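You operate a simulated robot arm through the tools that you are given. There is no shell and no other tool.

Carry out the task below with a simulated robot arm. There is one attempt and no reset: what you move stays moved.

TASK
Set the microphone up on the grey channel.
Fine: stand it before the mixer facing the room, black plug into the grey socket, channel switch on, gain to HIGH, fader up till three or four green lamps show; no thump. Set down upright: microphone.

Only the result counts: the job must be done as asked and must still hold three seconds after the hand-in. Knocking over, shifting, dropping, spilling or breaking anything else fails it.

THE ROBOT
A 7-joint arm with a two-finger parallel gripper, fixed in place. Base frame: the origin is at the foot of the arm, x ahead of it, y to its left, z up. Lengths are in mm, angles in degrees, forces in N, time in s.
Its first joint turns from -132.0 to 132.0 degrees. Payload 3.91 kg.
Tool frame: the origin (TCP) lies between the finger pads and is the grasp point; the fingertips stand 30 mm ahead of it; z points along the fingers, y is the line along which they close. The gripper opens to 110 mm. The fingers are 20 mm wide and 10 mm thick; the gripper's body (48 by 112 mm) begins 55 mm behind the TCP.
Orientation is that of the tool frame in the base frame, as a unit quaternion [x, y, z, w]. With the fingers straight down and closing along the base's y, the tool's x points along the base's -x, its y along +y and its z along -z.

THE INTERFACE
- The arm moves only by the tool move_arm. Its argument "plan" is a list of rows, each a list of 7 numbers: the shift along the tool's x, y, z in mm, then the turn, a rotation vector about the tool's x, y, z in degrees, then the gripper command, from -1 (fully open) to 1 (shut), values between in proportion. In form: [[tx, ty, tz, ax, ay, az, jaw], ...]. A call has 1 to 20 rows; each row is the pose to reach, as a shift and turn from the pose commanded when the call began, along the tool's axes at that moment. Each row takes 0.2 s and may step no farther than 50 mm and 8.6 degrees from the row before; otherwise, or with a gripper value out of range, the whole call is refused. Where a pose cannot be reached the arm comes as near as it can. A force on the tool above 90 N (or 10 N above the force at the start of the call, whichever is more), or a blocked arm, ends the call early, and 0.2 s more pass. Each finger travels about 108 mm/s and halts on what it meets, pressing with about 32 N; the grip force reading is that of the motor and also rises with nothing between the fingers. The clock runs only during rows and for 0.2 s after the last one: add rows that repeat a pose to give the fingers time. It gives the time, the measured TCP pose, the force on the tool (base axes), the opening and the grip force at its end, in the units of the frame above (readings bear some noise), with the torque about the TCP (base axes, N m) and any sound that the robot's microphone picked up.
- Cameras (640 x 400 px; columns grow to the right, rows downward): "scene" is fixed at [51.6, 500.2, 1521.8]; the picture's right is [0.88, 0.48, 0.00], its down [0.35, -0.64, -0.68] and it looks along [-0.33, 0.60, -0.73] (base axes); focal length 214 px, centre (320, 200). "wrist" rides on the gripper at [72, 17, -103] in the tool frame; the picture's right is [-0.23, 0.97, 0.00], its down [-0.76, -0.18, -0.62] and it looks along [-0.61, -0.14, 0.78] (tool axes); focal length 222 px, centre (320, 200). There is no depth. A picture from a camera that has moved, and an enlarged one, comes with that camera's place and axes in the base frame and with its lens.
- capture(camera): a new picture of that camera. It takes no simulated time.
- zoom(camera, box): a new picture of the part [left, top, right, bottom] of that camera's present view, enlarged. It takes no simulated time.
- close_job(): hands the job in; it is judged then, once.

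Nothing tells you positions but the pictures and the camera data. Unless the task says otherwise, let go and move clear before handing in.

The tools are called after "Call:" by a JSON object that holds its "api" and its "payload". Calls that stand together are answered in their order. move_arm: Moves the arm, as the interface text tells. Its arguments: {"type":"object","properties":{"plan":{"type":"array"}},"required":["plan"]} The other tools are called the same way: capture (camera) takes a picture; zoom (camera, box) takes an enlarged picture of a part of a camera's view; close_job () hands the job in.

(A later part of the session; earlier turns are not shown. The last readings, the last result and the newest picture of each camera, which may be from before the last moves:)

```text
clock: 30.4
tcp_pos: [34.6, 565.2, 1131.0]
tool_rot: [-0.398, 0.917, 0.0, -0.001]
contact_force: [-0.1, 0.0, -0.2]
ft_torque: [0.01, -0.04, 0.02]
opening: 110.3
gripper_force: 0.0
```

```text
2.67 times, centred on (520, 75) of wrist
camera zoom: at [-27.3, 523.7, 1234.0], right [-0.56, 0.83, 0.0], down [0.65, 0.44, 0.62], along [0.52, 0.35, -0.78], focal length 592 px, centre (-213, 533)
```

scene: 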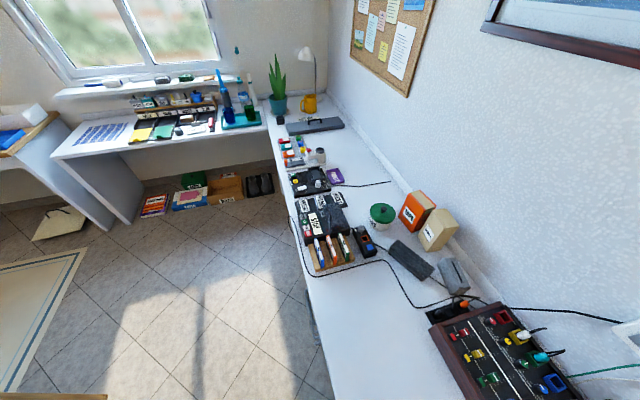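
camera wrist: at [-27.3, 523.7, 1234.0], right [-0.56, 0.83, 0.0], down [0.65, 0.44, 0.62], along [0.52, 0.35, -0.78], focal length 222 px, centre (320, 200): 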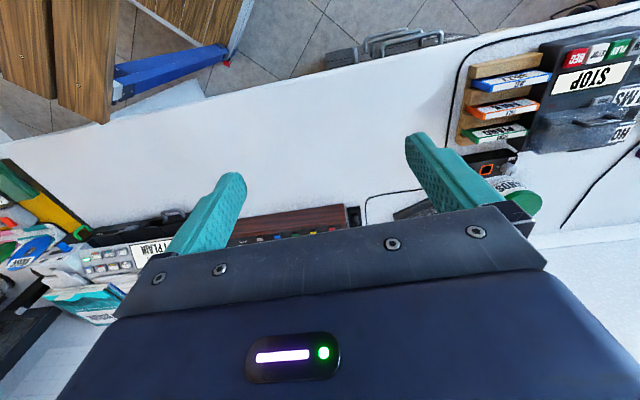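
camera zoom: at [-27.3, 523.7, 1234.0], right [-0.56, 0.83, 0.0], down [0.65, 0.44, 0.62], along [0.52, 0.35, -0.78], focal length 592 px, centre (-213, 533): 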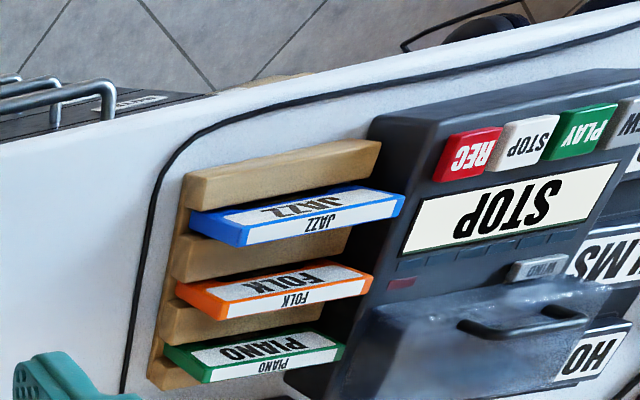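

I'll zoom tightly on the plug block and nearby cables from the scene camera to trace which cable belongs to what.

Call:
{"api": "zoom", "payload": {"camera": "scene", "box": [420, 260, 516, 320]}}

Call:
{"api": "zoom", "payload": {"camera": "scene", "box": [340, 210, 436, 270]}}

Call:
{"api": "zoom", "payload": {"camera": "scene", "box": [280, 180, 376, 240]}}

Call:
{"api": "zoom", "payload": {"camera": "scene", "box": [500, 300, 640, 400]}}

```text
6.67 times, centred on (468, 290) of scene
camera zoom: at [51.6, 500.2, 1521.8], right [0.88, 0.48, 0.0], down [0.35, -0.64, -0.68], along [-0.33, 0.6, -0.73], focal length 1430 px, centre (-667, -400)
```

zoom: 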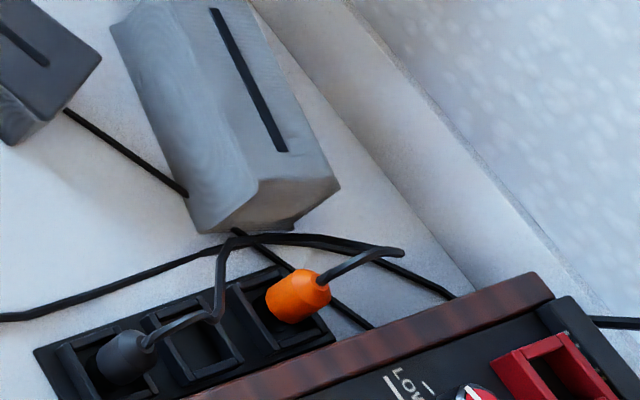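

```text
6.67 times, centred on (388, 240) of scene
camera zoom: at [51.6, 500.2, 1521.8], right [0.88, 0.48, 0.0], down [0.35, -0.64, -0.68], along [-0.33, 0.6, -0.73], focal length 1430 px, centre (-133, -67)
```

zoom: 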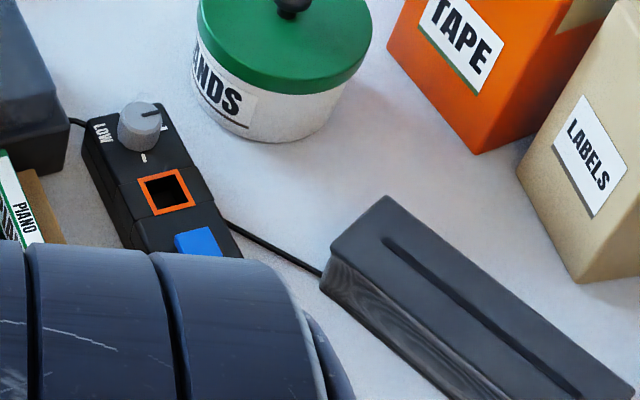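

```text
6.67 times, centred on (328, 210) of scene
camera zoom: at [51.6, 500.2, 1521.8], right [0.88, 0.48, 0.0], down [0.35, -0.64, -0.68], along [-0.33, 0.6, -0.73], focal length 1430 px, centre (267, 133)
```

zoom: 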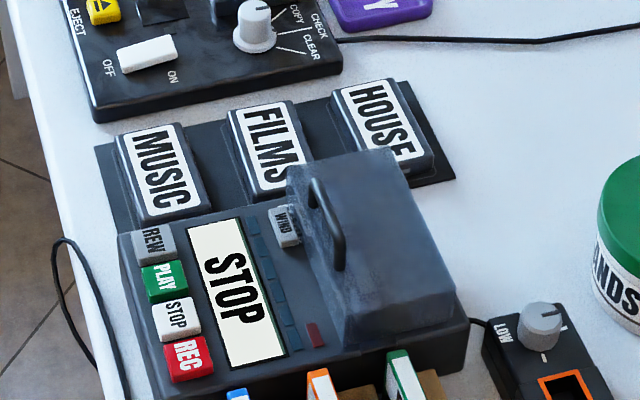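

```text
4.00 times, centred on (570, 350) of scene
camera zoom: at [51.6, 500.2, 1521.8], right [0.88, 0.48, 0.0], down [0.35, -0.64, -0.68], along [-0.33, 0.6, -0.73], focal length 858 px, centre (-680, -400)
```

zoom: 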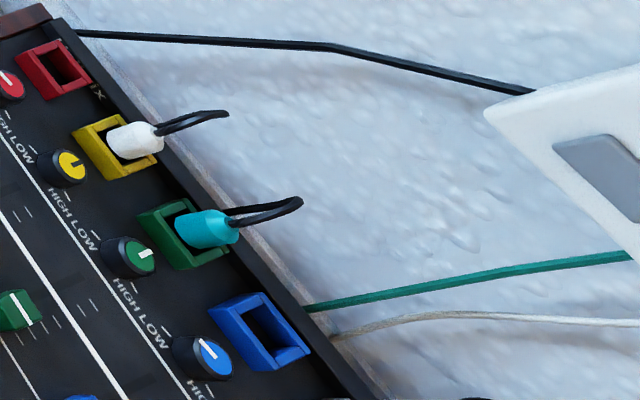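

The rack beside the mixer holds a black plug and an orange plug. I'll tilt the camera up to look under the shelf and behind the mixer.

Call:
{"api": "move_arm", "payload": {"plan": [[-5, -42, 4, 0, -2, 0, -1], [-10, -84, 9, 0, -5, 0, -1], [-15, -126, 14, 0, -8, 0, -1], [-20, -168, 18, 0, -11, 0, -1], [-25, -210, 23, 0, -14, 0, -1], [-30, -252, 27, 0, -17, 0, -1], [-35, -294, 32, 0, -20, 0, -1], [-40, -336, 37, 0, -22, 0, -1], [-44, -379, 41, 0, -24, 0, -1], [-44, -379, 41, 0, -24, 0, -1]]}}

Call:
{"api": "capture", "payload": {"camera": "wrist"}}

Call:
{"api": "zoom", "payload": {"camera": "wrist", "box": [160, 60, 480, 260]}}

Call:
{"api": "zoom", "payload": {"camera": "wrist", "box": [400, 0, 640, 150]}}

Call:
{"api": "zoom", "payload": {"camera": "wrist", "box": [0, 40, 240, 190]}}

```text
clock: 32.6
tcp_pos: [344.8, 338.5, 1088.9]
tool_rot: [-0.39, 0.897, 0.083, 0.191]
contact_force: [0.0, 1.2, 0.2]
ft_torque: [0.01, 0.03, 0.01]
opening: 109.8
gripper_force: 0.0
```

```text
taken
camera wrist: at [258.9, 270.9, 1153.8], right [-0.57, 0.82, 0.09], down [0.43, 0.2, 0.88], along [0.7, 0.54, -0.47], focal length 222 px, centre (320, 200)
```

wrist: 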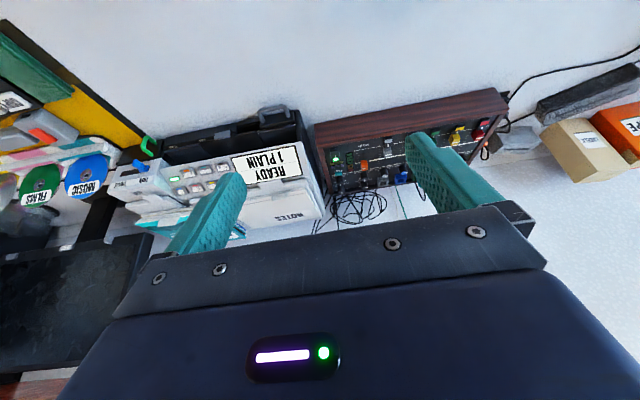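

```text
2.00 times, centred on (320, 160) of wrist
camera zoom: at [258.9, 270.9, 1153.8], right [-0.57, 0.82, 0.09], down [0.43, 0.2, 0.88], along [0.7, 0.54, -0.47], focal length 444 px, centre (320, 280)
```

zoom: 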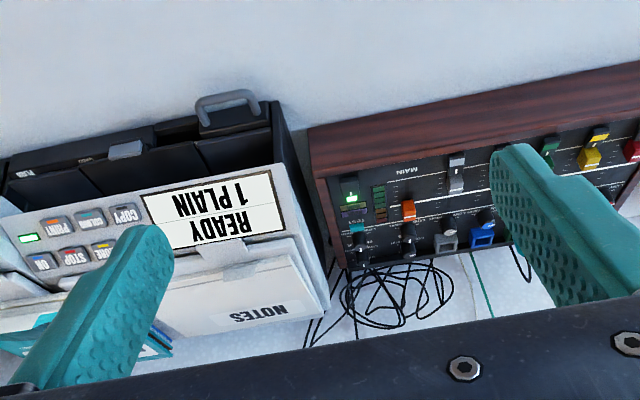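

```text
2.67 times, centred on (520, 75) of wrist
camera zoom: at [258.9, 270.9, 1153.8], right [-0.57, 0.82, 0.09], down [0.43, 0.2, 0.88], along [0.7, 0.54, -0.47], focal length 592 px, centre (-213, 533)
```

zoom: 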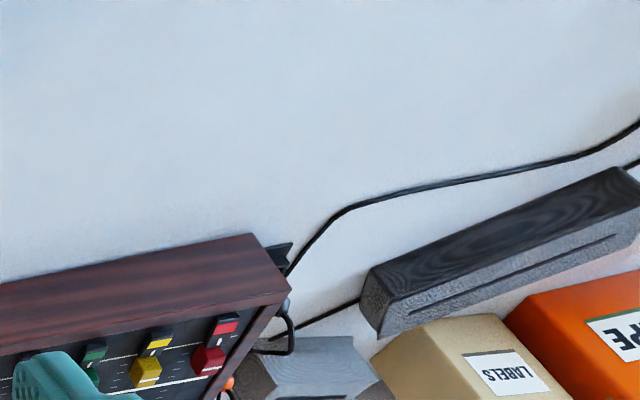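

```text
2.67 times, centred on (120, 115) of wrist
camera zoom: at [258.9, 270.9, 1153.8], right [-0.57, 0.82, 0.09], down [0.43, 0.2, 0.88], along [0.7, 0.54, -0.47], focal length 592 px, centre (853, 427)
```

zoom: 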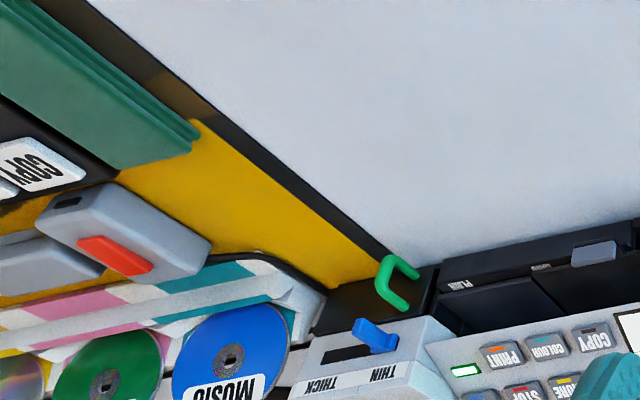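

Nothing under the shelf. The long black cable runs off the bench's front edge at the left, so I'll check there.

Call:
{"api": "zoom", "payload": {"camera": "scene", "box": [240, 180, 340, 280]}}

Call:
{"api": "zoom", "payload": {"camera": "scene", "box": [240, 280, 400, 400]}}

Call:
{"api": "capture", "payload": {"camera": "scene"}}

```text
4.00 times, centred on (290, 230) of scene
camera zoom: at [51.6, 500.2, 1521.8], right [0.88, 0.48, 0.0], down [0.35, -0.64, -0.68], along [-0.33, 0.6, -0.73], focal length 858 px, centre (440, 80)
```

zoom: 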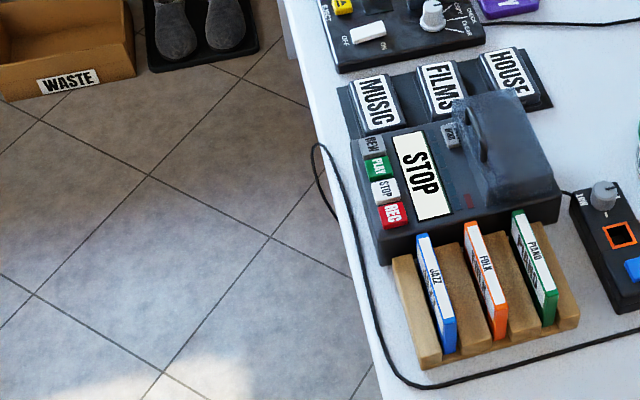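

```text
3.33 times, centred on (320, 340) of scene
camera zoom: at [51.6, 500.2, 1521.8], right [0.88, 0.48, 0.0], down [0.35, -0.64, -0.68], along [-0.33, 0.6, -0.73], focal length 715 px, centre (320, -267)
```

zoom: 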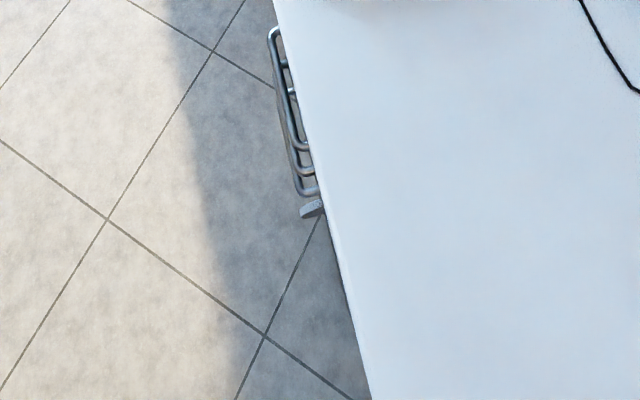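

```text
taken
```

scene: 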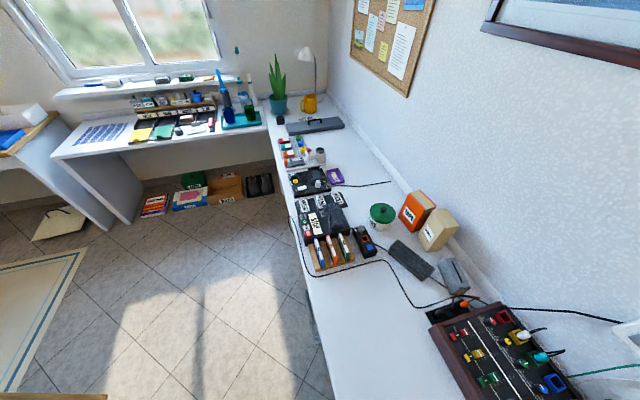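

I'll untilt and raise, then look toward the white cabinet on the -y side of the robot, which may be within reach.

Call:
{"api": "move_arm", "payload": {"plan": [[-16, 0, -36, 0, 4, 0, -1], [-32, 0, -73, 0, 8, 0, -1], [-49, 0, -110, 0, 12, 0, -1], [-65, 0, -146, 0, 16, 0, -1], [-81, 0, -183, 0, 20, 0, -1], [-98, 0, -219, 0, 24, 0, -1], [-114, 0, -256, 0, 24, 0, -1], [-130, 0, -292, 0, 24, 0, -1]]}}

```text
clock: 34.4
tcp_pos: [344.9, 337.9, 1408.3]
tool_rot: [-0.398, 0.917, 0.001, 0.0]
contact_force: [-0.1, -0.7, 0.2]
ft_torque: [-0.01, 0.01, 0.02]
opening: 110.0
gripper_force: 0.0
```

Call:
{"api": "move_arm", "payload": {"plan": [[18, -43, 0, 0, 0, 7, -1], [35, -86, 0, 0, 0, 14, -1], [53, -129, 0, 0, 0, 21, -1], [70, -172, 0, 0, 0, 28, -1], [88, -215, 0, 0, 0, 35, -1], [106, -258, 0, 0, 0, 42, -1], [124, -301, 0, 0, 0, 49, -1], [141, -344, 0, 0, 0, 57, -1]]}}

```text
clock: 36.2
tcp_pos: [501.1, -0.8, 1408.5]
tool_rot: [0.088, 0.996, -0.001, 0.0]
contact_force: [-1.1, 0.5, -0.2]
ft_torque: [-0.03, -0.05, 0.0]
opening: 110.0
gripper_force: 0.0
```

Call:
{"api": "move_arm", "payload": {"plan": [[8, -42, 6, 0, 0, 6, -1], [16, -84, 12, 0, 0, 13, -1], [24, -126, 18, 0, 0, 19, -1], [32, -168, 24, 0, 0, 26, -1], [40, -210, 30, 0, 0, 32, -1], [47, -252, 36, 0, 0, 39, -1], [55, -294, 42, 0, 0, 45, -1], [63, -336, 48, 0, 0, 52, -1], [71, -378, 54, 0, 0, 58, -1], [79, -420, 58, 0, 0, 65, -1]]}}

Call:
{"api": "capture", "payload": {"camera": "wrist"}}

Call:
{"api": "zoom", "payload": {"camera": "wrist", "box": [160, 60, 480, 260]}}

Call:
{"api": "zoom", "payload": {"camera": "wrist", "box": [0, 0, 320, 200]}}

```text
clock: 38.4
tcp_pos: [350.4, -399.8, 1352.3]
tool_rot: [0.609, 0.793, 0.0, -0.001]
contact_force: [0.4, 0.6, 0.6]
ft_torque: [-0.01, 0.03, 0.0]
opening: 110.1
gripper_force: 0.0
```

```text
taken
camera wrist: at [347.1, -325.7, 1455.1], right [1.0, 0.03, 0.0], down [0.02, -0.78, 0.62], along [0.02, -0.62, -0.78], focal length 222 px, centre (320, 200)
```

wrist: 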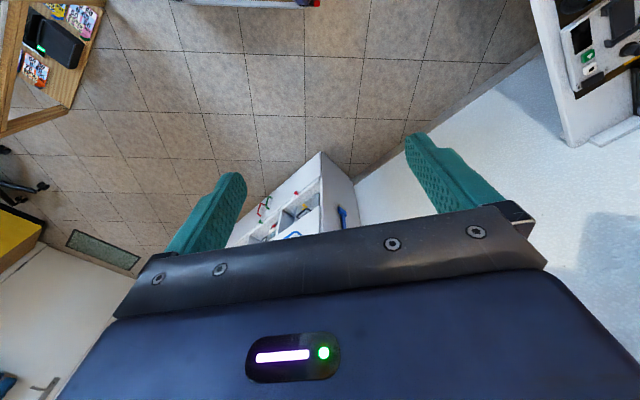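

```text
2.00 times, centred on (320, 160) of wrist
camera zoom: at [347.1, -325.7, 1455.1], right [1.0, 0.03, 0.0], down [0.02, -0.78, 0.62], along [0.02, -0.62, -0.78], focal length 444 px, centre (320, 280)
```

zoom: 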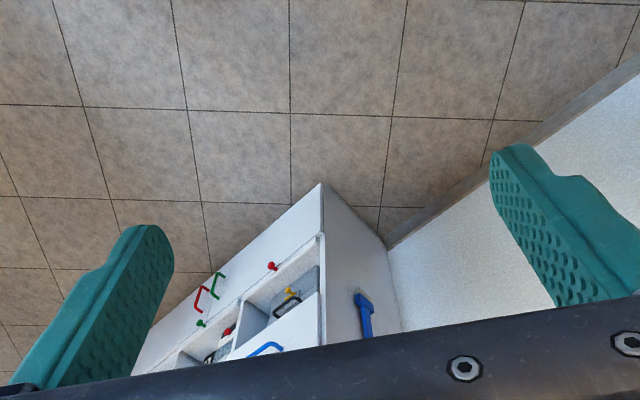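

```text
2.00 times, centred on (160, 100) of wrist
camera zoom: at [347.1, -325.7, 1455.1], right [1.0, 0.03, 0.0], down [0.02, -0.78, 0.62], along [0.02, -0.62, -0.78], focal length 444 px, centre (640, 400)
```

zoom: 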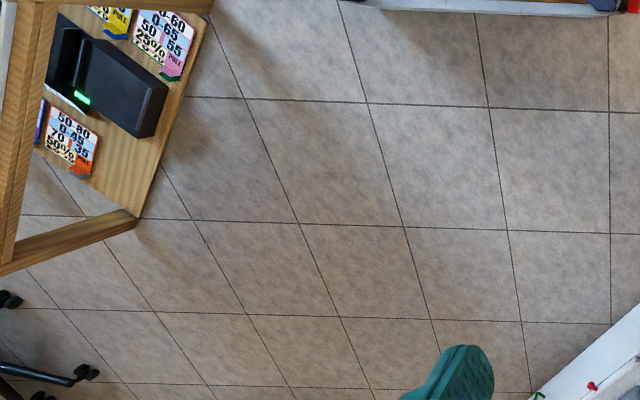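

I see a white cabinet with coloured handles and a wooden stand to the rear. I'll look closer at the cabinet and then the stand.

Call:
{"api": "move_arm", "payload": {"plan": [[-40, 0, 20, 0, 0, 0, -1], [-80, 0, 40, 0, 0, 0, -1], [-120, 0, 60, 0, 0, 0, -1], [-160, 0, 80, 0, 0, 0, -1], [-200, 0, 100, 0, 0, 0, -1], [-240, 0, 120, 0, 0, 0, -1]]}}

Call:
{"api": "capture", "payload": {"camera": "wrist"}}

Call:
{"api": "zoom", "payload": {"camera": "wrist", "box": [200, 80, 440, 230]}}

Call:
{"api": "zoom", "payload": {"camera": "wrist", "box": [0, 0, 240, 150]}}

```text
clock: 39.8
tcp_pos: [409.8, -631.9, 1230.1]
tool_rot: [0.609, 0.793, -0.001, 0.001]
contact_force: [-1.0, 0.7, 1.0]
ft_torque: [-0.03, -0.06, 0.02]
opening: 110.0
gripper_force: 0.1
```

```text
taken
camera wrist: at [407.7, -557.6, 1334.3], right [1.0, 0.03, 0.0], down [0.02, -0.78, 0.62], along [0.02, -0.62, -0.78], focal length 222 px, centre (320, 200)
```

wrist: 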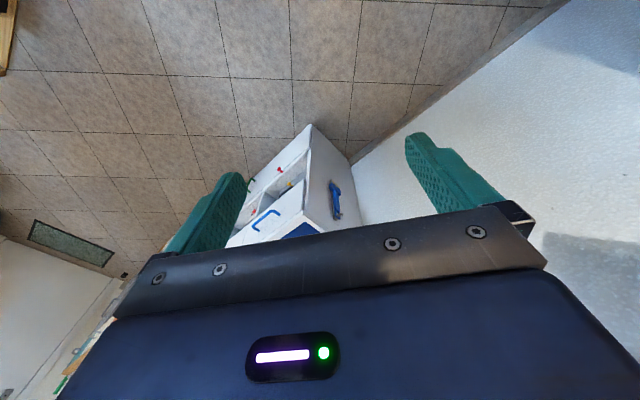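

```text
2.67 times, centred on (320, 155) of wrist
camera zoom: at [407.7, -557.6, 1334.3], right [1.0, 0.03, 0.0], down [0.02, -0.78, 0.62], along [0.02, -0.62, -0.78], focal length 592 px, centre (320, 320)
```

zoom: 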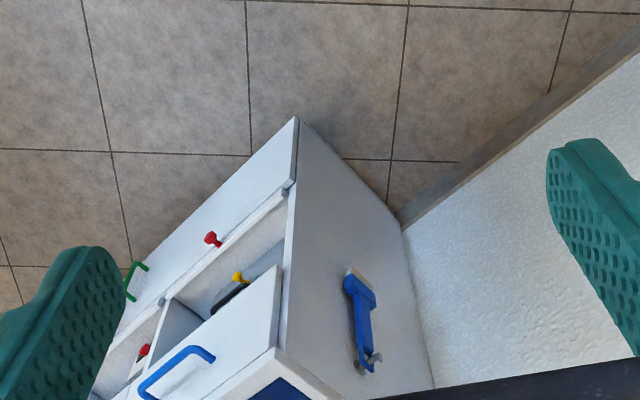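

```text
2.67 times, centred on (120, 75) of wrist
camera zoom: at [407.7, -557.6, 1334.3], right [1.0, 0.03, 0.0], down [0.02, -0.78, 0.62], along [0.02, -0.62, -0.78], focal length 592 px, centre (853, 533)
```

zoom: 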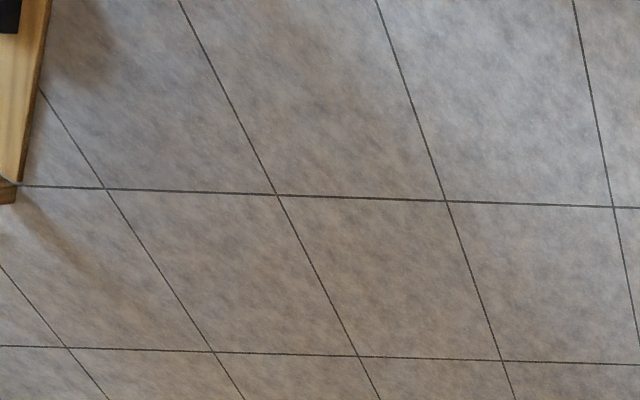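

The cabinet sits on the floor out of reach. I'll go back and look down onto the orange shelf's contents.

Call:
{"api": "move_arm", "payload": {"plan": [[32, 20, -24, 0, 0, -6, -1], [65, 41, -49, 0, 0, -12, -1], [98, 62, -74, 0, 0, -18, -1], [131, 83, -98, 0, 0, -24, -1], [163, 103, -123, 0, 0, -30, -1], [196, 124, -148, 0, 0, -36, -1], [229, 145, -172, 0, 0, -42, -1], [261, 166, -197, 0, 0, -48, -1], [294, 186, -222, 0, 0, -54, -1], [327, 207, -246, 0, 0, -60, -1], [359, 228, -271, 0, 0, -66, -1], [392, 248, -296, 0, 0, -72, -1], [425, 269, -320, 0, 0, -80, -1]]}}

```text
clock: 42.6
tcp_pos: [558.8, -152.9, 1549.7]
tool_rot: [-0.044, 0.999, -0.001, 0.0]
contact_force: [0.2, -0.4, 0.8]
ft_torque: [0.02, 0.0, 0.02]
opening: 110.2
gripper_force: 0.0
```

Call:
{"api": "move_arm", "payload": {"plan": [[-3, 44, -10, 0, 0, -4, -1], [-6, 89, -20, 0, 0, -8, -1], [-8, 133, -30, 0, 0, -12, -1], [-11, 178, -40, 0, 0, -16, -1], [-14, 222, -50, 0, 0, -20, -1], [-16, 267, -60, 0, 0, -24, -1], [-19, 311, -70, 0, 0, -28, -1], [-22, 356, -80, 0, 0, -32, -1], [-25, 400, -90, 0, 0, -36, -1], [-28, 445, -90, 0, 0, -39, -1], [-30, 489, -90, 0, 0, -42, -1]]}}

Call:
{"api": "capture", "payload": {"camera": "wrist"}}

Call:
{"api": "zoom", "payload": {"camera": "wrist", "box": [160, 60, 480, 260]}}

Call:
{"api": "zoom", "payload": {"camera": "wrist", "box": [400, 0, 640, 150]}}

```text
clock: 45.0
tcp_pos: [536.9, 316.6, 1628.7]
tool_rot: [-0.393, 0.92, 0.002, 0.005]
contact_force: [0.3, 1.1, -0.4]
ft_torque: [-0.07, 0.0, 0.04]
opening: 110.1
gripper_force: 0.1
out of reach, approached as far as the arm can: row 9, 10, 11
```

```text
taken
camera wrist: at [473.9, 275.1, 1732.0], right [-0.55, 0.84, 0.0], down [0.65, 0.42, 0.63], along [0.53, 0.35, -0.78], focal length 222 px, centre (320, 200)
```

wrist: 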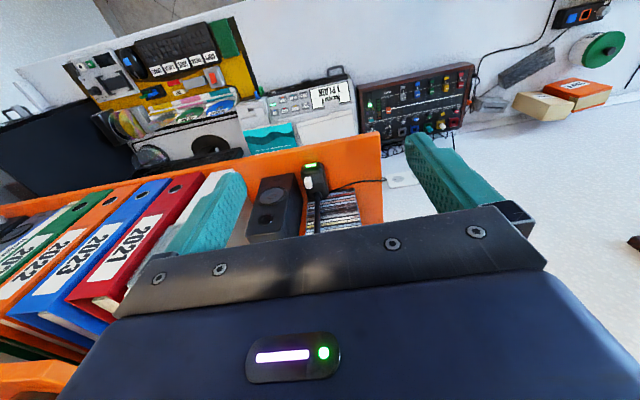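

```text
2.00 times, centred on (320, 160) of wrist
camera zoom: at [473.9, 275.1, 1732.0], right [-0.55, 0.84, 0.0], down [0.65, 0.42, 0.63], along [0.53, 0.35, -0.78], focal length 444 px, centre (320, 280)
```

zoom: 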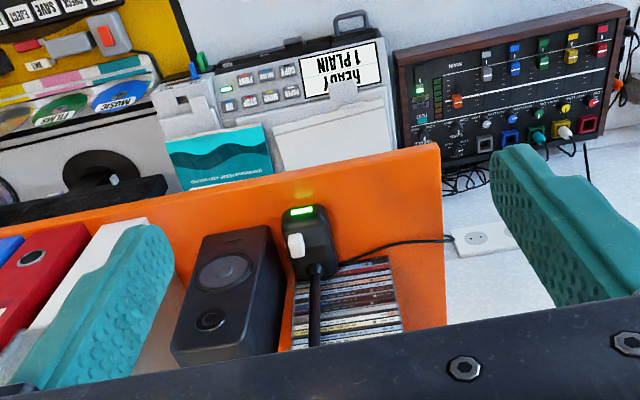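

```text
2.67 times, centred on (520, 75) of wrist
camera zoom: at [473.9, 275.1, 1732.0], right [-0.55, 0.84, 0.0], down [0.65, 0.42, 0.63], along [0.53, 0.35, -0.78], focal length 592 px, centre (-213, 533)
```

zoom: 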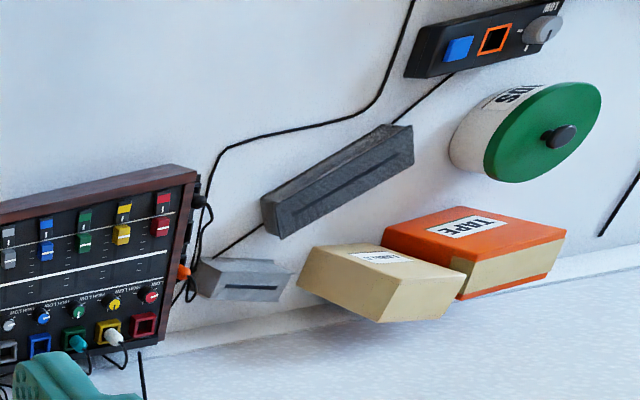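

The shelf has a speaker, CDs and a small gadget – no microphone. The two slotted bars near the plug rack deserve a close look, so I'll bring the camera down there.

Call:
{"api": "move_arm", "payload": {"plan": [[40, 15, 10, 0, 0, 0, -1], [80, 40, 20, 0, 0, 0, -1], [120, 70, 30, 0, 0, 0, -1], [160, 100, 40, 0, 0, 0, -1], [180, 140, 60, 0, 0, 0, -1], [190, 180, 85, 0, 0, 0, -1], [190, 220, 110, 0, 0, 0, -1], [190, 260, 140, 0, 0, 0, -1], [190, 300, 170, 0, 0, 0, -1], [190, 340, 200, 0, 0, 0, -1], [190, 380, 230, 0, 0, 0, -1], [190, 420, 260, 0, 0, 0, -1], [190, 460, 290, 0, 0, 0, -1], [190, 500, 320, 0, 0, 0, -1], [190, 540, 350, 0, 0, 0, -1], [190, 560, 390, 0, 0, 0, -1], [180, 570, 435, 0, 0, 0, -1], [160, 570, 480, 0, 0, 0, -1], [135, 570, 520, 0, 0, 0, -1]]}}

Call:
{"api": "capture", "payload": {"camera": "wrist"}}

```text
refused: row 3 steps farther than a row can; nothing moved
```

```text
taken
camera wrist: at [473.9, 275.1, 1732.0], right [-0.55, 0.84, 0.0], down [0.65, 0.42, 0.63], along [0.53, 0.35, -0.78], focal length 222 px, centre (320, 200)
```

wrist: 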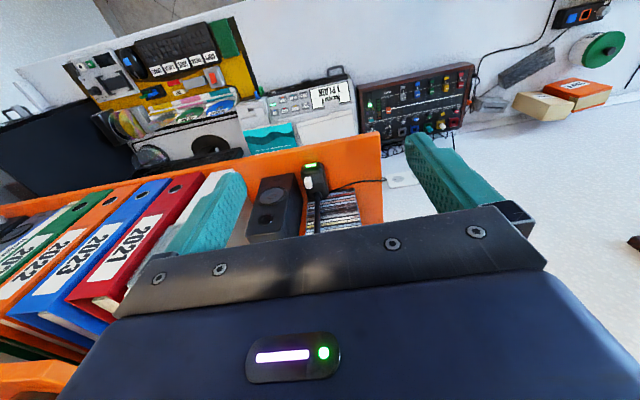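

The plan had one step slightly too long; I'll resend it with smaller steps.

Call:
{"api": "move_arm", "payload": {"plan": [[35, 15, 10, 0, 0, 0, -1], [75, 35, 20, 0, 0, 0, -1], [112, 60, 30, 0, 0, 0, -1], [148, 87, 40, 0, 0, 0, -1], [172, 122, 60, 0, 0, 0, -1], [185, 160, 85, 0, 0, 0, -1], [190, 200, 110, 0, 0, 0, -1], [190, 240, 138, 0, 0, 0, -1], [190, 280, 166, 0, 0, 0, -1], [190, 320, 194, 0, 0, 0, -1], [190, 360, 222, 0, 0, 0, -1], [190, 400, 250, 0, 0, 0, -1], [190, 440, 278, 0, 0, 0, -1], [190, 480, 306, 0, 0, 0, -1], [190, 520, 334, 0, 0, 0, -1], [190, 548, 372, 0, 0, 0, -1], [180, 565, 415, 0, 0, 0, -1], [160, 570, 458, 0, 0, 0, -1], [135, 570, 498, 0, 0, 0, -1]]}}

Call:
{"api": "capture", "payload": {"camera": "wrist"}}

```text
clock: 49.0
tcp_pos: [24.7, 608.0, 1131.7]
tool_rot: [-0.4, 0.917, 0.0, 0.0]
contact_force: [-0.5, 0.5, 1.2]
ft_torque: [0.05, -0.03, 0.01]
opening: 109.9
gripper_force: 0.1
```

```text
taken
camera wrist: at [-36.3, 566.3, 1235.1], right [-0.56, 0.83, 0.0], down [0.65, 0.44, 0.62], along [0.52, 0.35, -0.78], focal length 222 px, centre (320, 200)
```

wrist: 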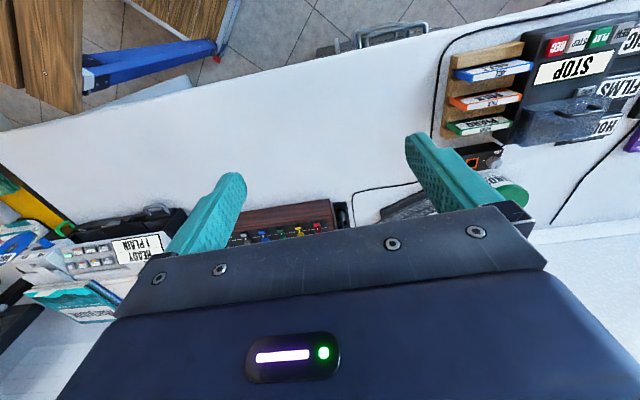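

Call:
{"api": "move_arm", "payload": {"plan": [[-40, 5, 15, 0, 0, 0, -1], [-80, 10, 30, 0, 0, 0, -1], [-120, 15, 50, 0, 0, 0, -1], [-160, 20, 70, 0, 0, 0, -1], [-200, 20, 90, 0, 0, 0, -1], [-235, 20, 105, 0, 0, 0, -1]]}}

Call:
{"api": "capture", "payload": {"camera": "wrist"}}

Call:
{"api": "zoom", "payload": {"camera": "wrist", "box": [200, 60, 440, 210]}}

Call:
{"api": "zoom", "payload": {"camera": "wrist", "box": [400, 0, 640, 150]}}

```text
clock: 50.4
tcp_pos: [176.1, 794.1, 1026.1]
tool_rot: [-0.399, 0.917, -0.001, 0.001]
contact_force: [0.0, 1.0, 0.3]
ft_torque: [0.03, -0.05, 0.01]
opening: 109.9
gripper_force: 0.0
```

```text
taken
camera wrist: at [113.6, 751.9, 1130.2], right [-0.56, 0.83, 0.0], down [0.65, 0.44, 0.62], along [0.52, 0.35, -0.78], focal length 222 px, centre (320, 200)
```

wrist: 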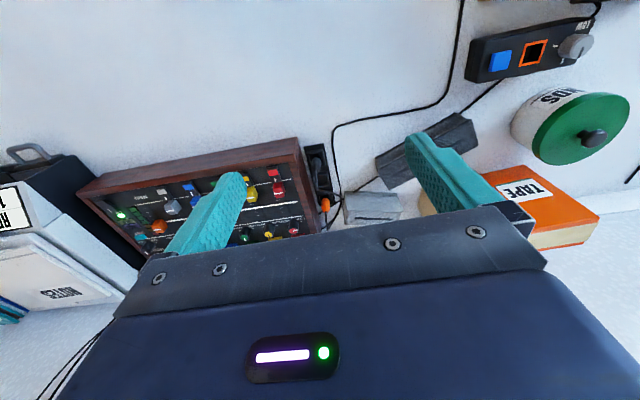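

```text
2.67 times, centred on (320, 135) of wrist
camera zoom: at [113.6, 751.9, 1130.2], right [-0.56, 0.83, 0.0], down [0.65, 0.44, 0.62], along [0.52, 0.35, -0.78], focal length 592 px, centre (320, 373)
```

zoom: 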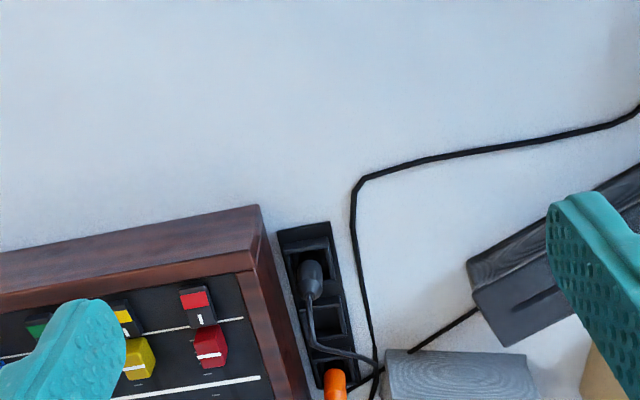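

```text
2.67 times, centred on (520, 75) of wrist
camera zoom: at [113.6, 751.9, 1130.2], right [-0.56, 0.83, 0.0], down [0.65, 0.44, 0.62], along [0.52, 0.35, -0.78], focal length 592 px, centre (-213, 533)
```

zoom: 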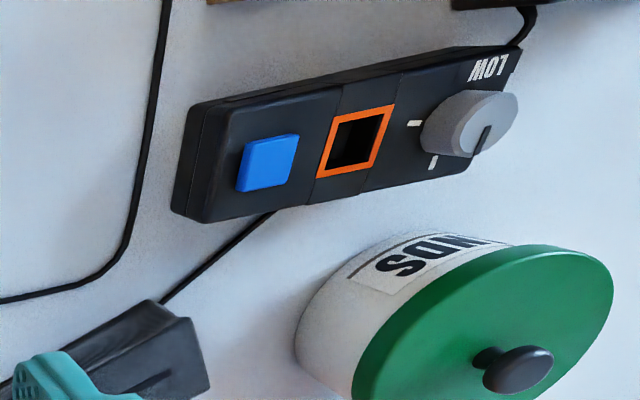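

The black plug is in the rack next to the mixer. I'll shift left and nearer to inspect the two slotted bars.

Call:
{"api": "move_arm", "payload": {"plan": [[-15, 40, 10, 0, 0, 0, -1], [-30, 80, 20, 0, 0, 0, -1], [-40, 115, 25, 0, 0, 0, -1]]}}

Call:
{"api": "capture", "payload": {"camera": "wrist"}}

Call:
{"api": "zoom", "payload": {"camera": "wrist", "box": [220, 90, 420, 215]}}

```text
clock: 51.2
tcp_pos: [118.1, 900.2, 1001.8]
tool_rot: [-0.399, 0.917, 0.0, -0.001]
contact_force: [0.9, -0.5, 0.8]
ft_torque: [0.01, 0.04, -0.02]
opening: 110.0
gripper_force: 0.0
```

```text
taken
camera wrist: at [56.4, 858.5, 1105.0], right [-0.56, 0.83, 0.0], down [0.65, 0.44, 0.62], along [0.52, 0.35, -0.78], focal length 222 px, centre (320, 200)
```

wrist: 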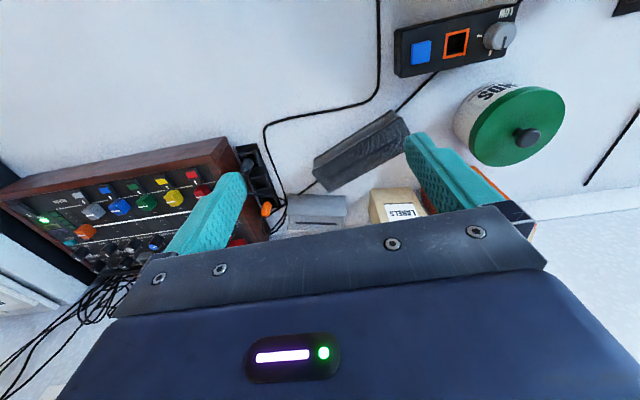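

```text
3.20 times, centred on (320, 152) of wrist
camera zoom: at [56.4, 858.5, 1105.0], right [-0.56, 0.83, 0.0], down [0.65, 0.44, 0.62], along [0.52, 0.35, -0.78], focal length 711 px, centre (320, 352)
```

zoom: 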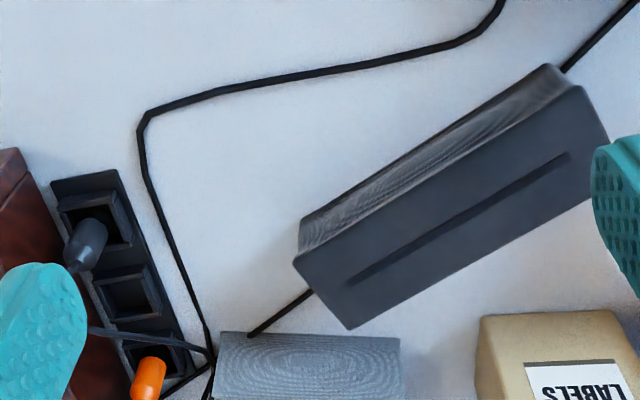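

The black plug's cable appears to be the long one running along the bench front and off its edge at the far left. I'll follow it there with the camera.

Call:
{"api": "move_arm", "payload": {"plan": [[20, 0, -40, 0, 0, 0, -1], [50, 0, -75, 0, 0, 0, -1], [85, 0, -110, 0, 0, 0, -1], [120, 0, -140, 0, 0, -6, -1], [155, 10, -160, 0, 0, -13, -1], [190, 30, -170, 0, 0, -20, -1], [225, 55, -170, 0, 0, -27, -1], [258, 85, -165, 0, 0, -34, -1], [286, 120, -160, 0, 0, -41, -1], [308, 155, -150, 0, 0, -48, -1], [326, 190, -140, 0, 0, -55, -1], [340, 225, -130, 0, 0, -62, -1], [350, 255, -120, 0, 0, -69, -1], [356, 270, -110, 0, 0, -76, -1], [356, 270, -110, 0, 0, -83, -1]]}}

Call:
{"api": "capture", "payload": {"camera": "wrist"}}

Call:
{"api": "zoom", "payload": {"camera": "wrist", "box": [160, 60, 480, 260]}}

Call:
{"api": "zoom", "payload": {"camera": "wrist", "box": [320, 0, 640, 200]}}

```text
clock: 54.4
tcp_pos: [-322.0, 816.3, 1109.2]
tool_rot: [0.906, -0.423, 0.0, 0.001]
contact_force: [0.5, -0.2, -0.2]
ft_torque: [0.0, 0.01, 0.0]
opening: 109.8
gripper_force: 0.1
out of reach, approached as far as the arm can: row 14, 15
```

```text
taken
camera wrist: at [-287.7, 750.6, 1212.3], right [-0.89, -0.45, 0.0], down [-0.35, 0.7, 0.62], along [-0.28, 0.56, -0.78], focal length 222 px, centre (320, 200)
```

wrist: 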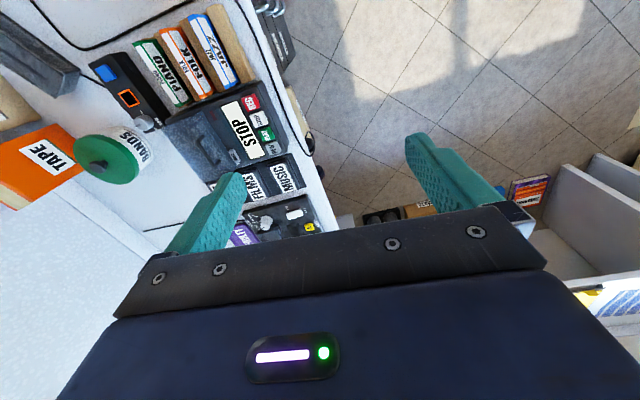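

```text
2.00 times, centred on (320, 160) of wrist
camera zoom: at [-287.7, 750.6, 1212.3], right [-0.89, -0.45, 0.0], down [-0.35, 0.7, 0.62], along [-0.28, 0.56, -0.78], focal length 444 px, centre (320, 280)
```

zoom: 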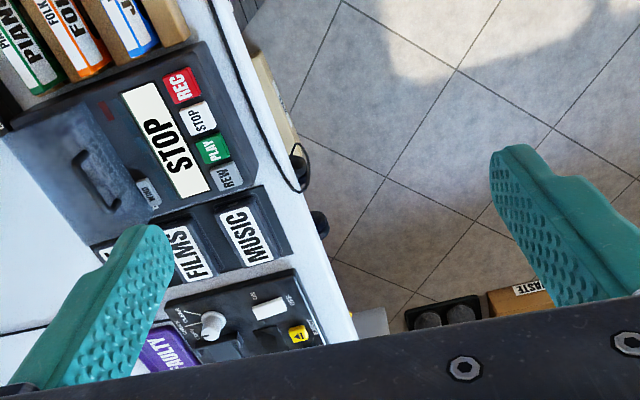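

```text
2.00 times, centred on (480, 100) of wrist
camera zoom: at [-287.7, 750.6, 1212.3], right [-0.89, -0.45, 0.0], down [-0.35, 0.7, 0.62], along [-0.28, 0.56, -0.78], focal length 444 px, centre (0, 400)
```

zoom: 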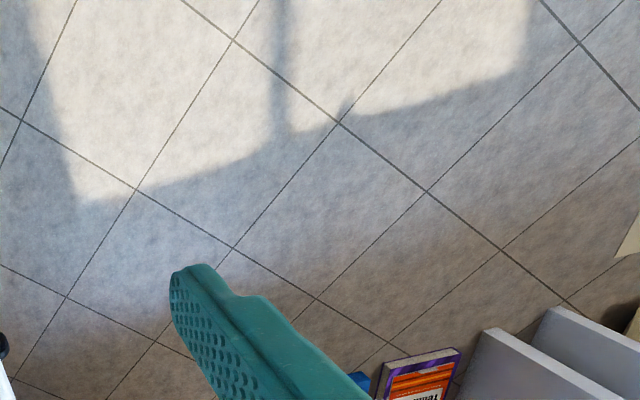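

The cable leads to something dark hanging under the bench front – I need to look under the bench from the front side. I'll pull back and tilt the camera toward horizontal.

Call:
{"api": "move_arm", "payload": {"plan": [[31, 14, 0, 0, 0, 8, -1], [63, 28, 0, 0, 0, 16, -1], [94, 42, 0, 0, 0, 24, -1], [125, 56, 0, 0, 0, 32, -1], [157, 70, 0, 0, 0, 40, -1], [188, 85, 0, 0, 0, 48, -1], [219, 99, 0, 0, 0, 56, -1], [250, 113, 0, 0, 0, 64, -1], [282, 127, 0, 0, 0, 72, -1], [313, 141, 0, 0, 0, 80, -1], [313, 141, 0, 0, 0, 83, -1]]}}

Call:
{"api": "capture", "payload": {"camera": "wrist"}}

```text
clock: 56.8
tcp_pos: [-227.1, 486.6, 1108.8]
tool_rot: [-0.397, 0.918, 0.0, 0.0]
contact_force: [0.1, 0.5, -0.5]
ft_torque: [0.01, -0.01, -0.03]
opening: 110.1
gripper_force: 0.0
```

```text
taken
camera wrist: at [-288.2, 446.0, 1212.8], right [-0.56, 0.83, 0.0], down [0.65, 0.43, 0.62], along [0.52, 0.35, -0.78], focal length 222 px, centre (320, 200)
```

wrist: 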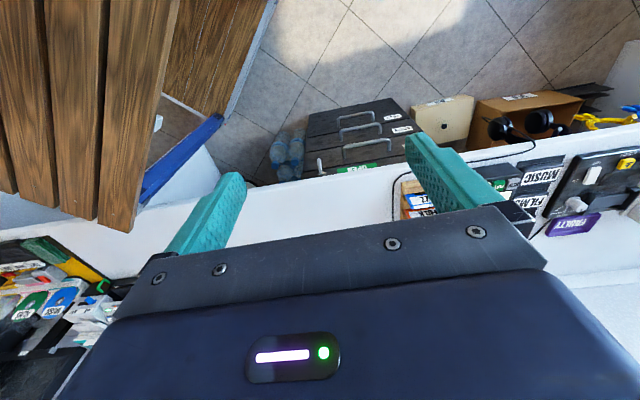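

Now I see drawers, a box with headphones, and more under the bench. Zooming in.

Call:
{"api": "zoom", "payload": {"camera": "wrist", "box": [400, 70, 640, 220]}}

Call:
{"api": "zoom", "payload": {"camera": "wrist", "box": [220, 70, 460, 220]}}

Call:
{"api": "zoom", "payload": {"camera": "wrist", "box": [480, 80, 600, 155]}}

```text
2.67 times, centred on (520, 145) of wrist
camera zoom: at [-288.2, 446.0, 1212.8], right [-0.56, 0.83, 0.0], down [0.65, 0.43, 0.62], along [0.52, 0.35, -0.78], focal length 592 px, centre (-213, 347)
```

zoom: 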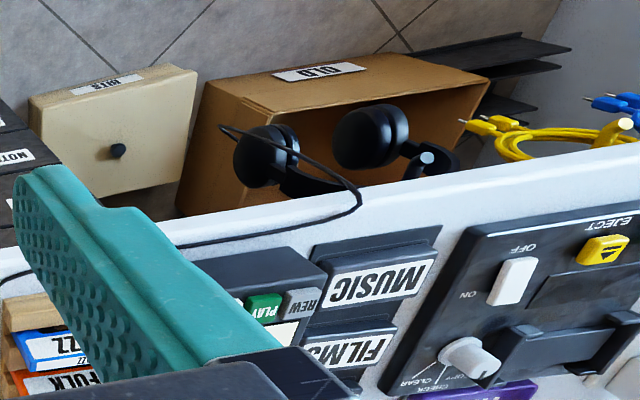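

```text
2.67 times, centred on (340, 145) of wrist
camera zoom: at [-288.2, 446.0, 1212.8], right [-0.56, 0.83, 0.0], down [0.65, 0.43, 0.62], along [0.52, 0.35, -0.78], focal length 592 px, centre (267, 347)
```

zoom: 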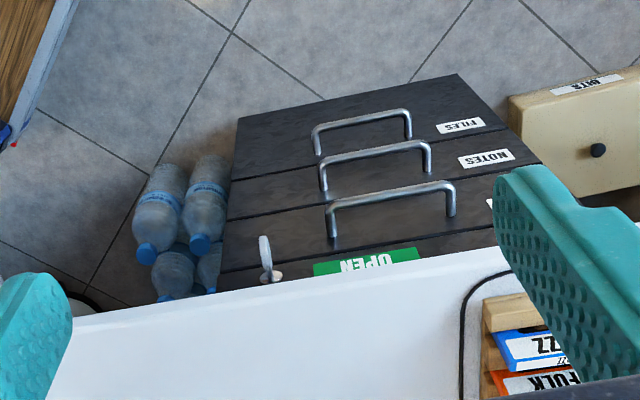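

```text
5.33 times, centred on (540, 118) of wrist
camera zoom: at [-288.2, 446.0, 1212.8], right [-0.56, 0.83, 0.0], down [0.65, 0.43, 0.62], along [0.52, 0.35, -0.78], focal length 1185 px, centre (-853, 640)
```

zoom: 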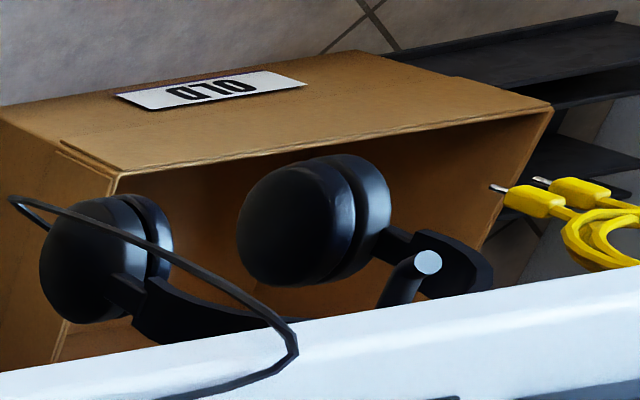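

The long cable belongs to headphones. I'll zoom the scene picture on the objects at the left part of the bench that I haven't identified.

Call:
{"api": "zoom", "payload": {"camera": "scene", "box": [270, 125, 350, 175]}}

Call:
{"api": "zoom", "payload": {"camera": "scene", "box": [260, 90, 350, 146]}}

Call:
{"api": "zoom", "payload": {"camera": "scene", "box": [360, 180, 472, 250]}}

Call:
{"api": "zoom", "payload": {"camera": "scene", "box": [200, 60, 340, 148]}}

```text
8.00 times, centred on (310, 150) of scene
camera zoom: at [51.6, 500.2, 1521.8], right [0.88, 0.48, 0.0], down [0.35, -0.64, -0.68], along [-0.33, 0.6, -0.73], focal length 1716 px, centre (400, 600)
```

zoom: 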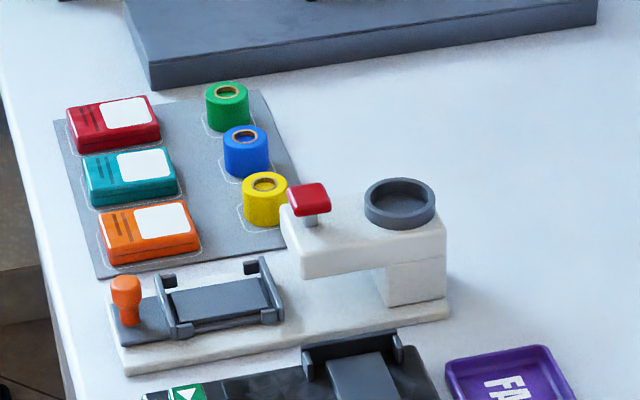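

```text
7.11 times, centred on (305, 118) of scene
camera zoom: at [51.6, 500.2, 1521.8], right [0.88, 0.48, 0.0], down [0.35, -0.64, -0.68], along [-0.33, 0.6, -0.73], focal length 1525 px, centre (427, 783)
```

zoom: 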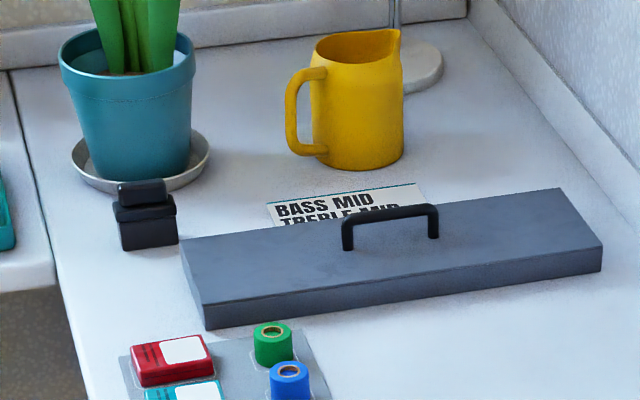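

```text
5.71 times, centred on (416, 215) of scene
camera zoom: at [51.6, 500.2, 1521.8], right [0.88, 0.48, 0.0], down [0.35, -0.64, -0.68], along [-0.33, 0.6, -0.73], focal length 1226 px, centre (-229, 114)
```

zoom: 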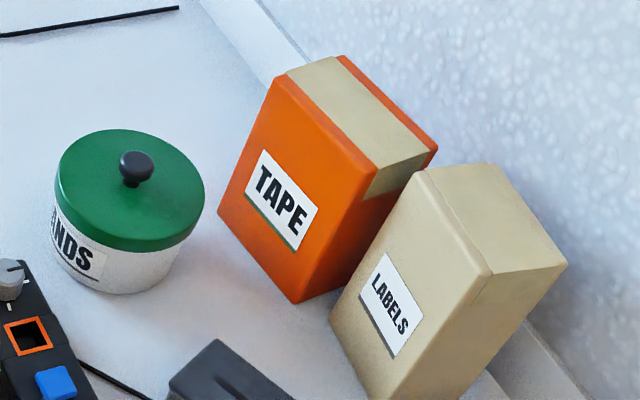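

```text
4.55 times, centred on (270, 104) of scene
camera zoom: at [51.6, 500.2, 1521.8], right [0.88, 0.48, 0.0], down [0.35, -0.64, -0.68], along [-0.33, 0.6, -0.73], focal length 975 px, centre (547, 636)
```

zoom: 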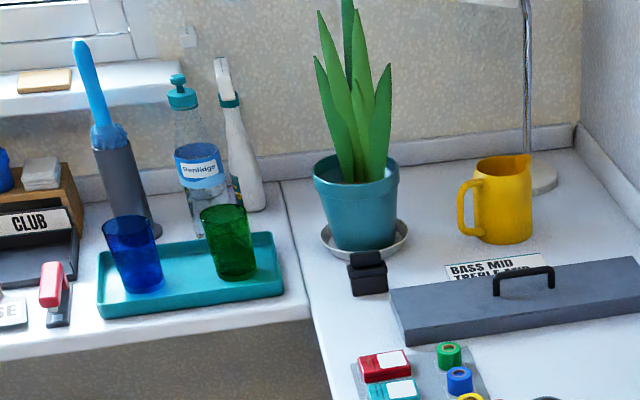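

I'll take a close look at the grey block and the plug rack from over the mixer, facing along the bench.

Call:
{"api": "move_arm", "payload": {"plan": [[-44, -12, 7, 0, 0, -6, -1], [-88, -25, 14, 0, 0, -12, -1], [-131, -37, 20, 0, 0, -18, -1], [-175, -50, 27, 0, 0, -24, -1], [-219, -62, 34, 0, 0, -30, -1], [-262, -75, 40, 0, 0, -36, -1], [-306, -87, 47, 0, 0, -42, -1], [-350, -100, 54, 0, 0, -48, -1], [-393, -112, 61, 0, 0, -54, -1], [-437, -124, 68, 0, 0, -60, -1], [-481, -137, 75, 0, 0, -66, -1], [-524, -150, 81, 0, 0, -72, -1], [-568, -162, 88, 0, 0, -78, -1], [-612, -174, 95, 0, 0, -84, -1], [-655, -187, 102, 0, 0, -90, -1], [-690, -199, 109, 0, 0, -90, -1]]}}

Call:
{"api": "capture", "payload": {"camera": "wrist"}}

Call:
{"api": "zoom", "payload": {"camera": "wrist", "box": [200, 60, 440, 210]}}

```text
clock: 60.2
tcp_pos: [388.9, 855.2, 999.2]
tool_rot: [0.931, -0.366, 0.001, 0.0]
contact_force: [-0.6, 0.0, 1.0]
ft_torque: [0.0, -0.01, 0.0]
opening: 110.1
gripper_force: 0.1
```

```text
taken
camera wrist: at [428.9, 794.3, 1103.5], right [-0.83, -0.56, 0.0], down [-0.44, 0.65, 0.62], along [-0.35, 0.52, -0.78], focal length 222 px, centre (320, 200)
```

wrist: 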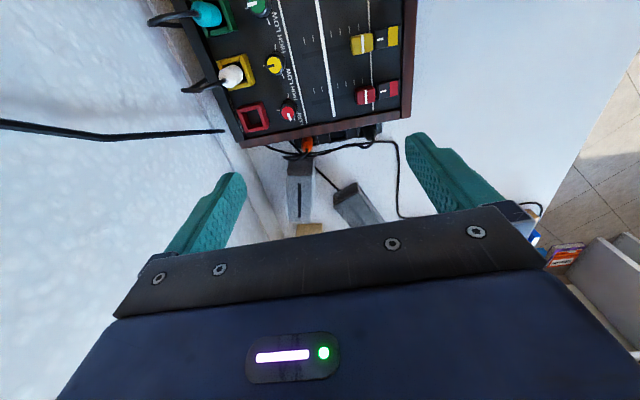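

```text
2.67 times, centred on (320, 135) of wrist
camera zoom: at [428.9, 794.3, 1103.5], right [-0.83, -0.56, 0.0], down [-0.44, 0.65, 0.62], along [-0.35, 0.52, -0.78], focal length 592 px, centre (320, 373)
```

zoom: 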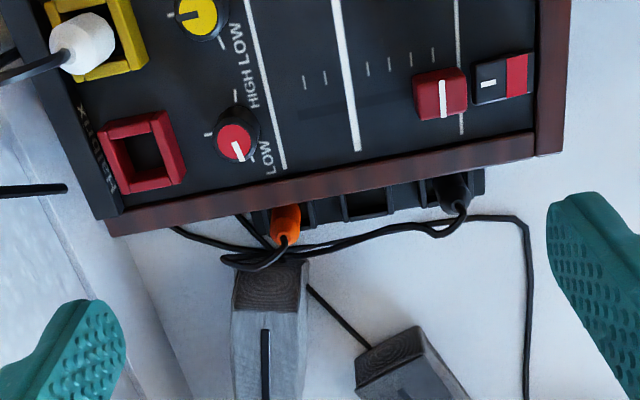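

Call:
{"api": "zoom", "payload": {"camera": "wrist", "box": [270, 125, 398, 205]}}

Call:
{"api": "zoom", "payload": {"camera": "wrist", "box": [140, 0, 420, 150]}}

```text
5.00 times, centred on (334, 165) of wrist
camera zoom: at [428.9, 794.3, 1103.5], right [-0.83, -0.56, 0.0], down [-0.44, 0.65, 0.62], along [-0.35, 0.52, -0.78], focal length 1111 px, centre (250, 375)
```

zoom: 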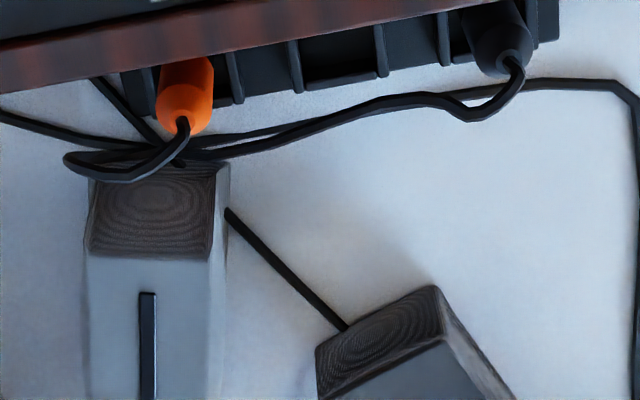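

```text
2.29 times, centred on (280, 75) of wrist
camera zoom: at [428.9, 794.3, 1103.5], right [-0.83, -0.56, 0.0], down [-0.44, 0.65, 0.62], along [-0.35, 0.52, -0.78], focal length 508 px, centre (411, 486)
```

zoom: 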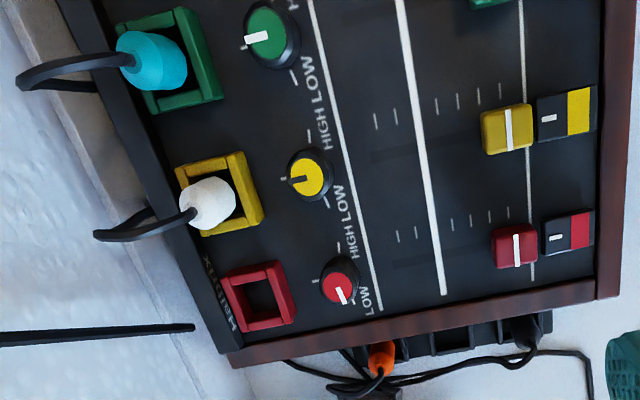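

The orange plug seems to belong to the headphones, while the black plug's cable runs behind the mixer toward the coil near the notes machine. I'll turn the camera around to look behind the notes machine under the shelf.

Call:
{"api": "move_arm", "payload": {"plan": [[0, 30, -20, 0, 0, 8, -1], [0, 60, -40, 0, 0, 16, -1], [0, 90, -50, 0, 0, 24, -1], [0, 120, -50, 0, 0, 32, -1], [0, 150, -50, 0, 0, 40, -1], [0, 170, -50, 0, 0, 48, -1], [0, 190, -50, 0, 0, 56, -1], [0, 200, -50, 0, 0, 64, -1], [0, 200, -50, 0, 0, 72, -1], [0, 200, -50, 0, 0, 80, -1], [0, 200, -50, 0, 0, 88, -1], [0, 200, -50, 0, 0, 96, -1], [0, 200, -50, 0, 0, 104, -1], [0, 200, -50, 0, 0, 112, -1], [0, 200, -50, 0, 0, 120, -1], [0, 200, -50, 0, 0, 128, -1], [0, 200, -50, 0, 0, 136, -1], [0, 200, -50, 0, 0, 144, -1], [0, 200, -50, 0, 0, 152, -1]]}}

Call:
{"api": "capture", "payload": {"camera": "wrist"}}

```text
clock: 64.2
tcp_pos: [252.5, 708.7, 1050.1]
tool_rot: [0.133, 0.991, 0.0, 0.001]
contact_force: [-0.4, 0.3, 0.2]
ft_torque: [0.01, 0.0, 0.0]
opening: 110.1
gripper_force: 0.1
```

```text
taken
camera wrist: at [186.7, 744.8, 1153.9], right [0.47, 0.88, 0.0], down [0.69, -0.37, 0.62], along [0.55, -0.3, -0.78], focal length 222 px, centre (320, 200)
```

wrist: 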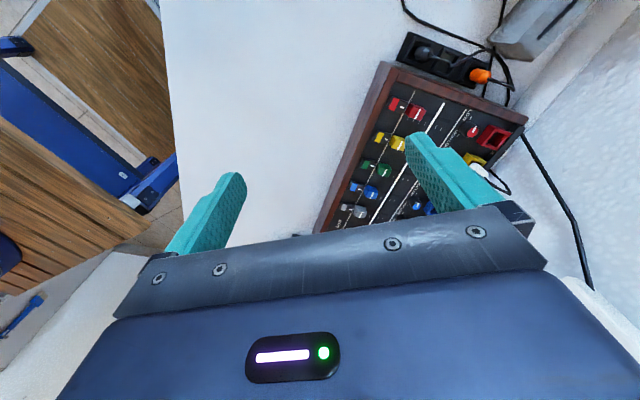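

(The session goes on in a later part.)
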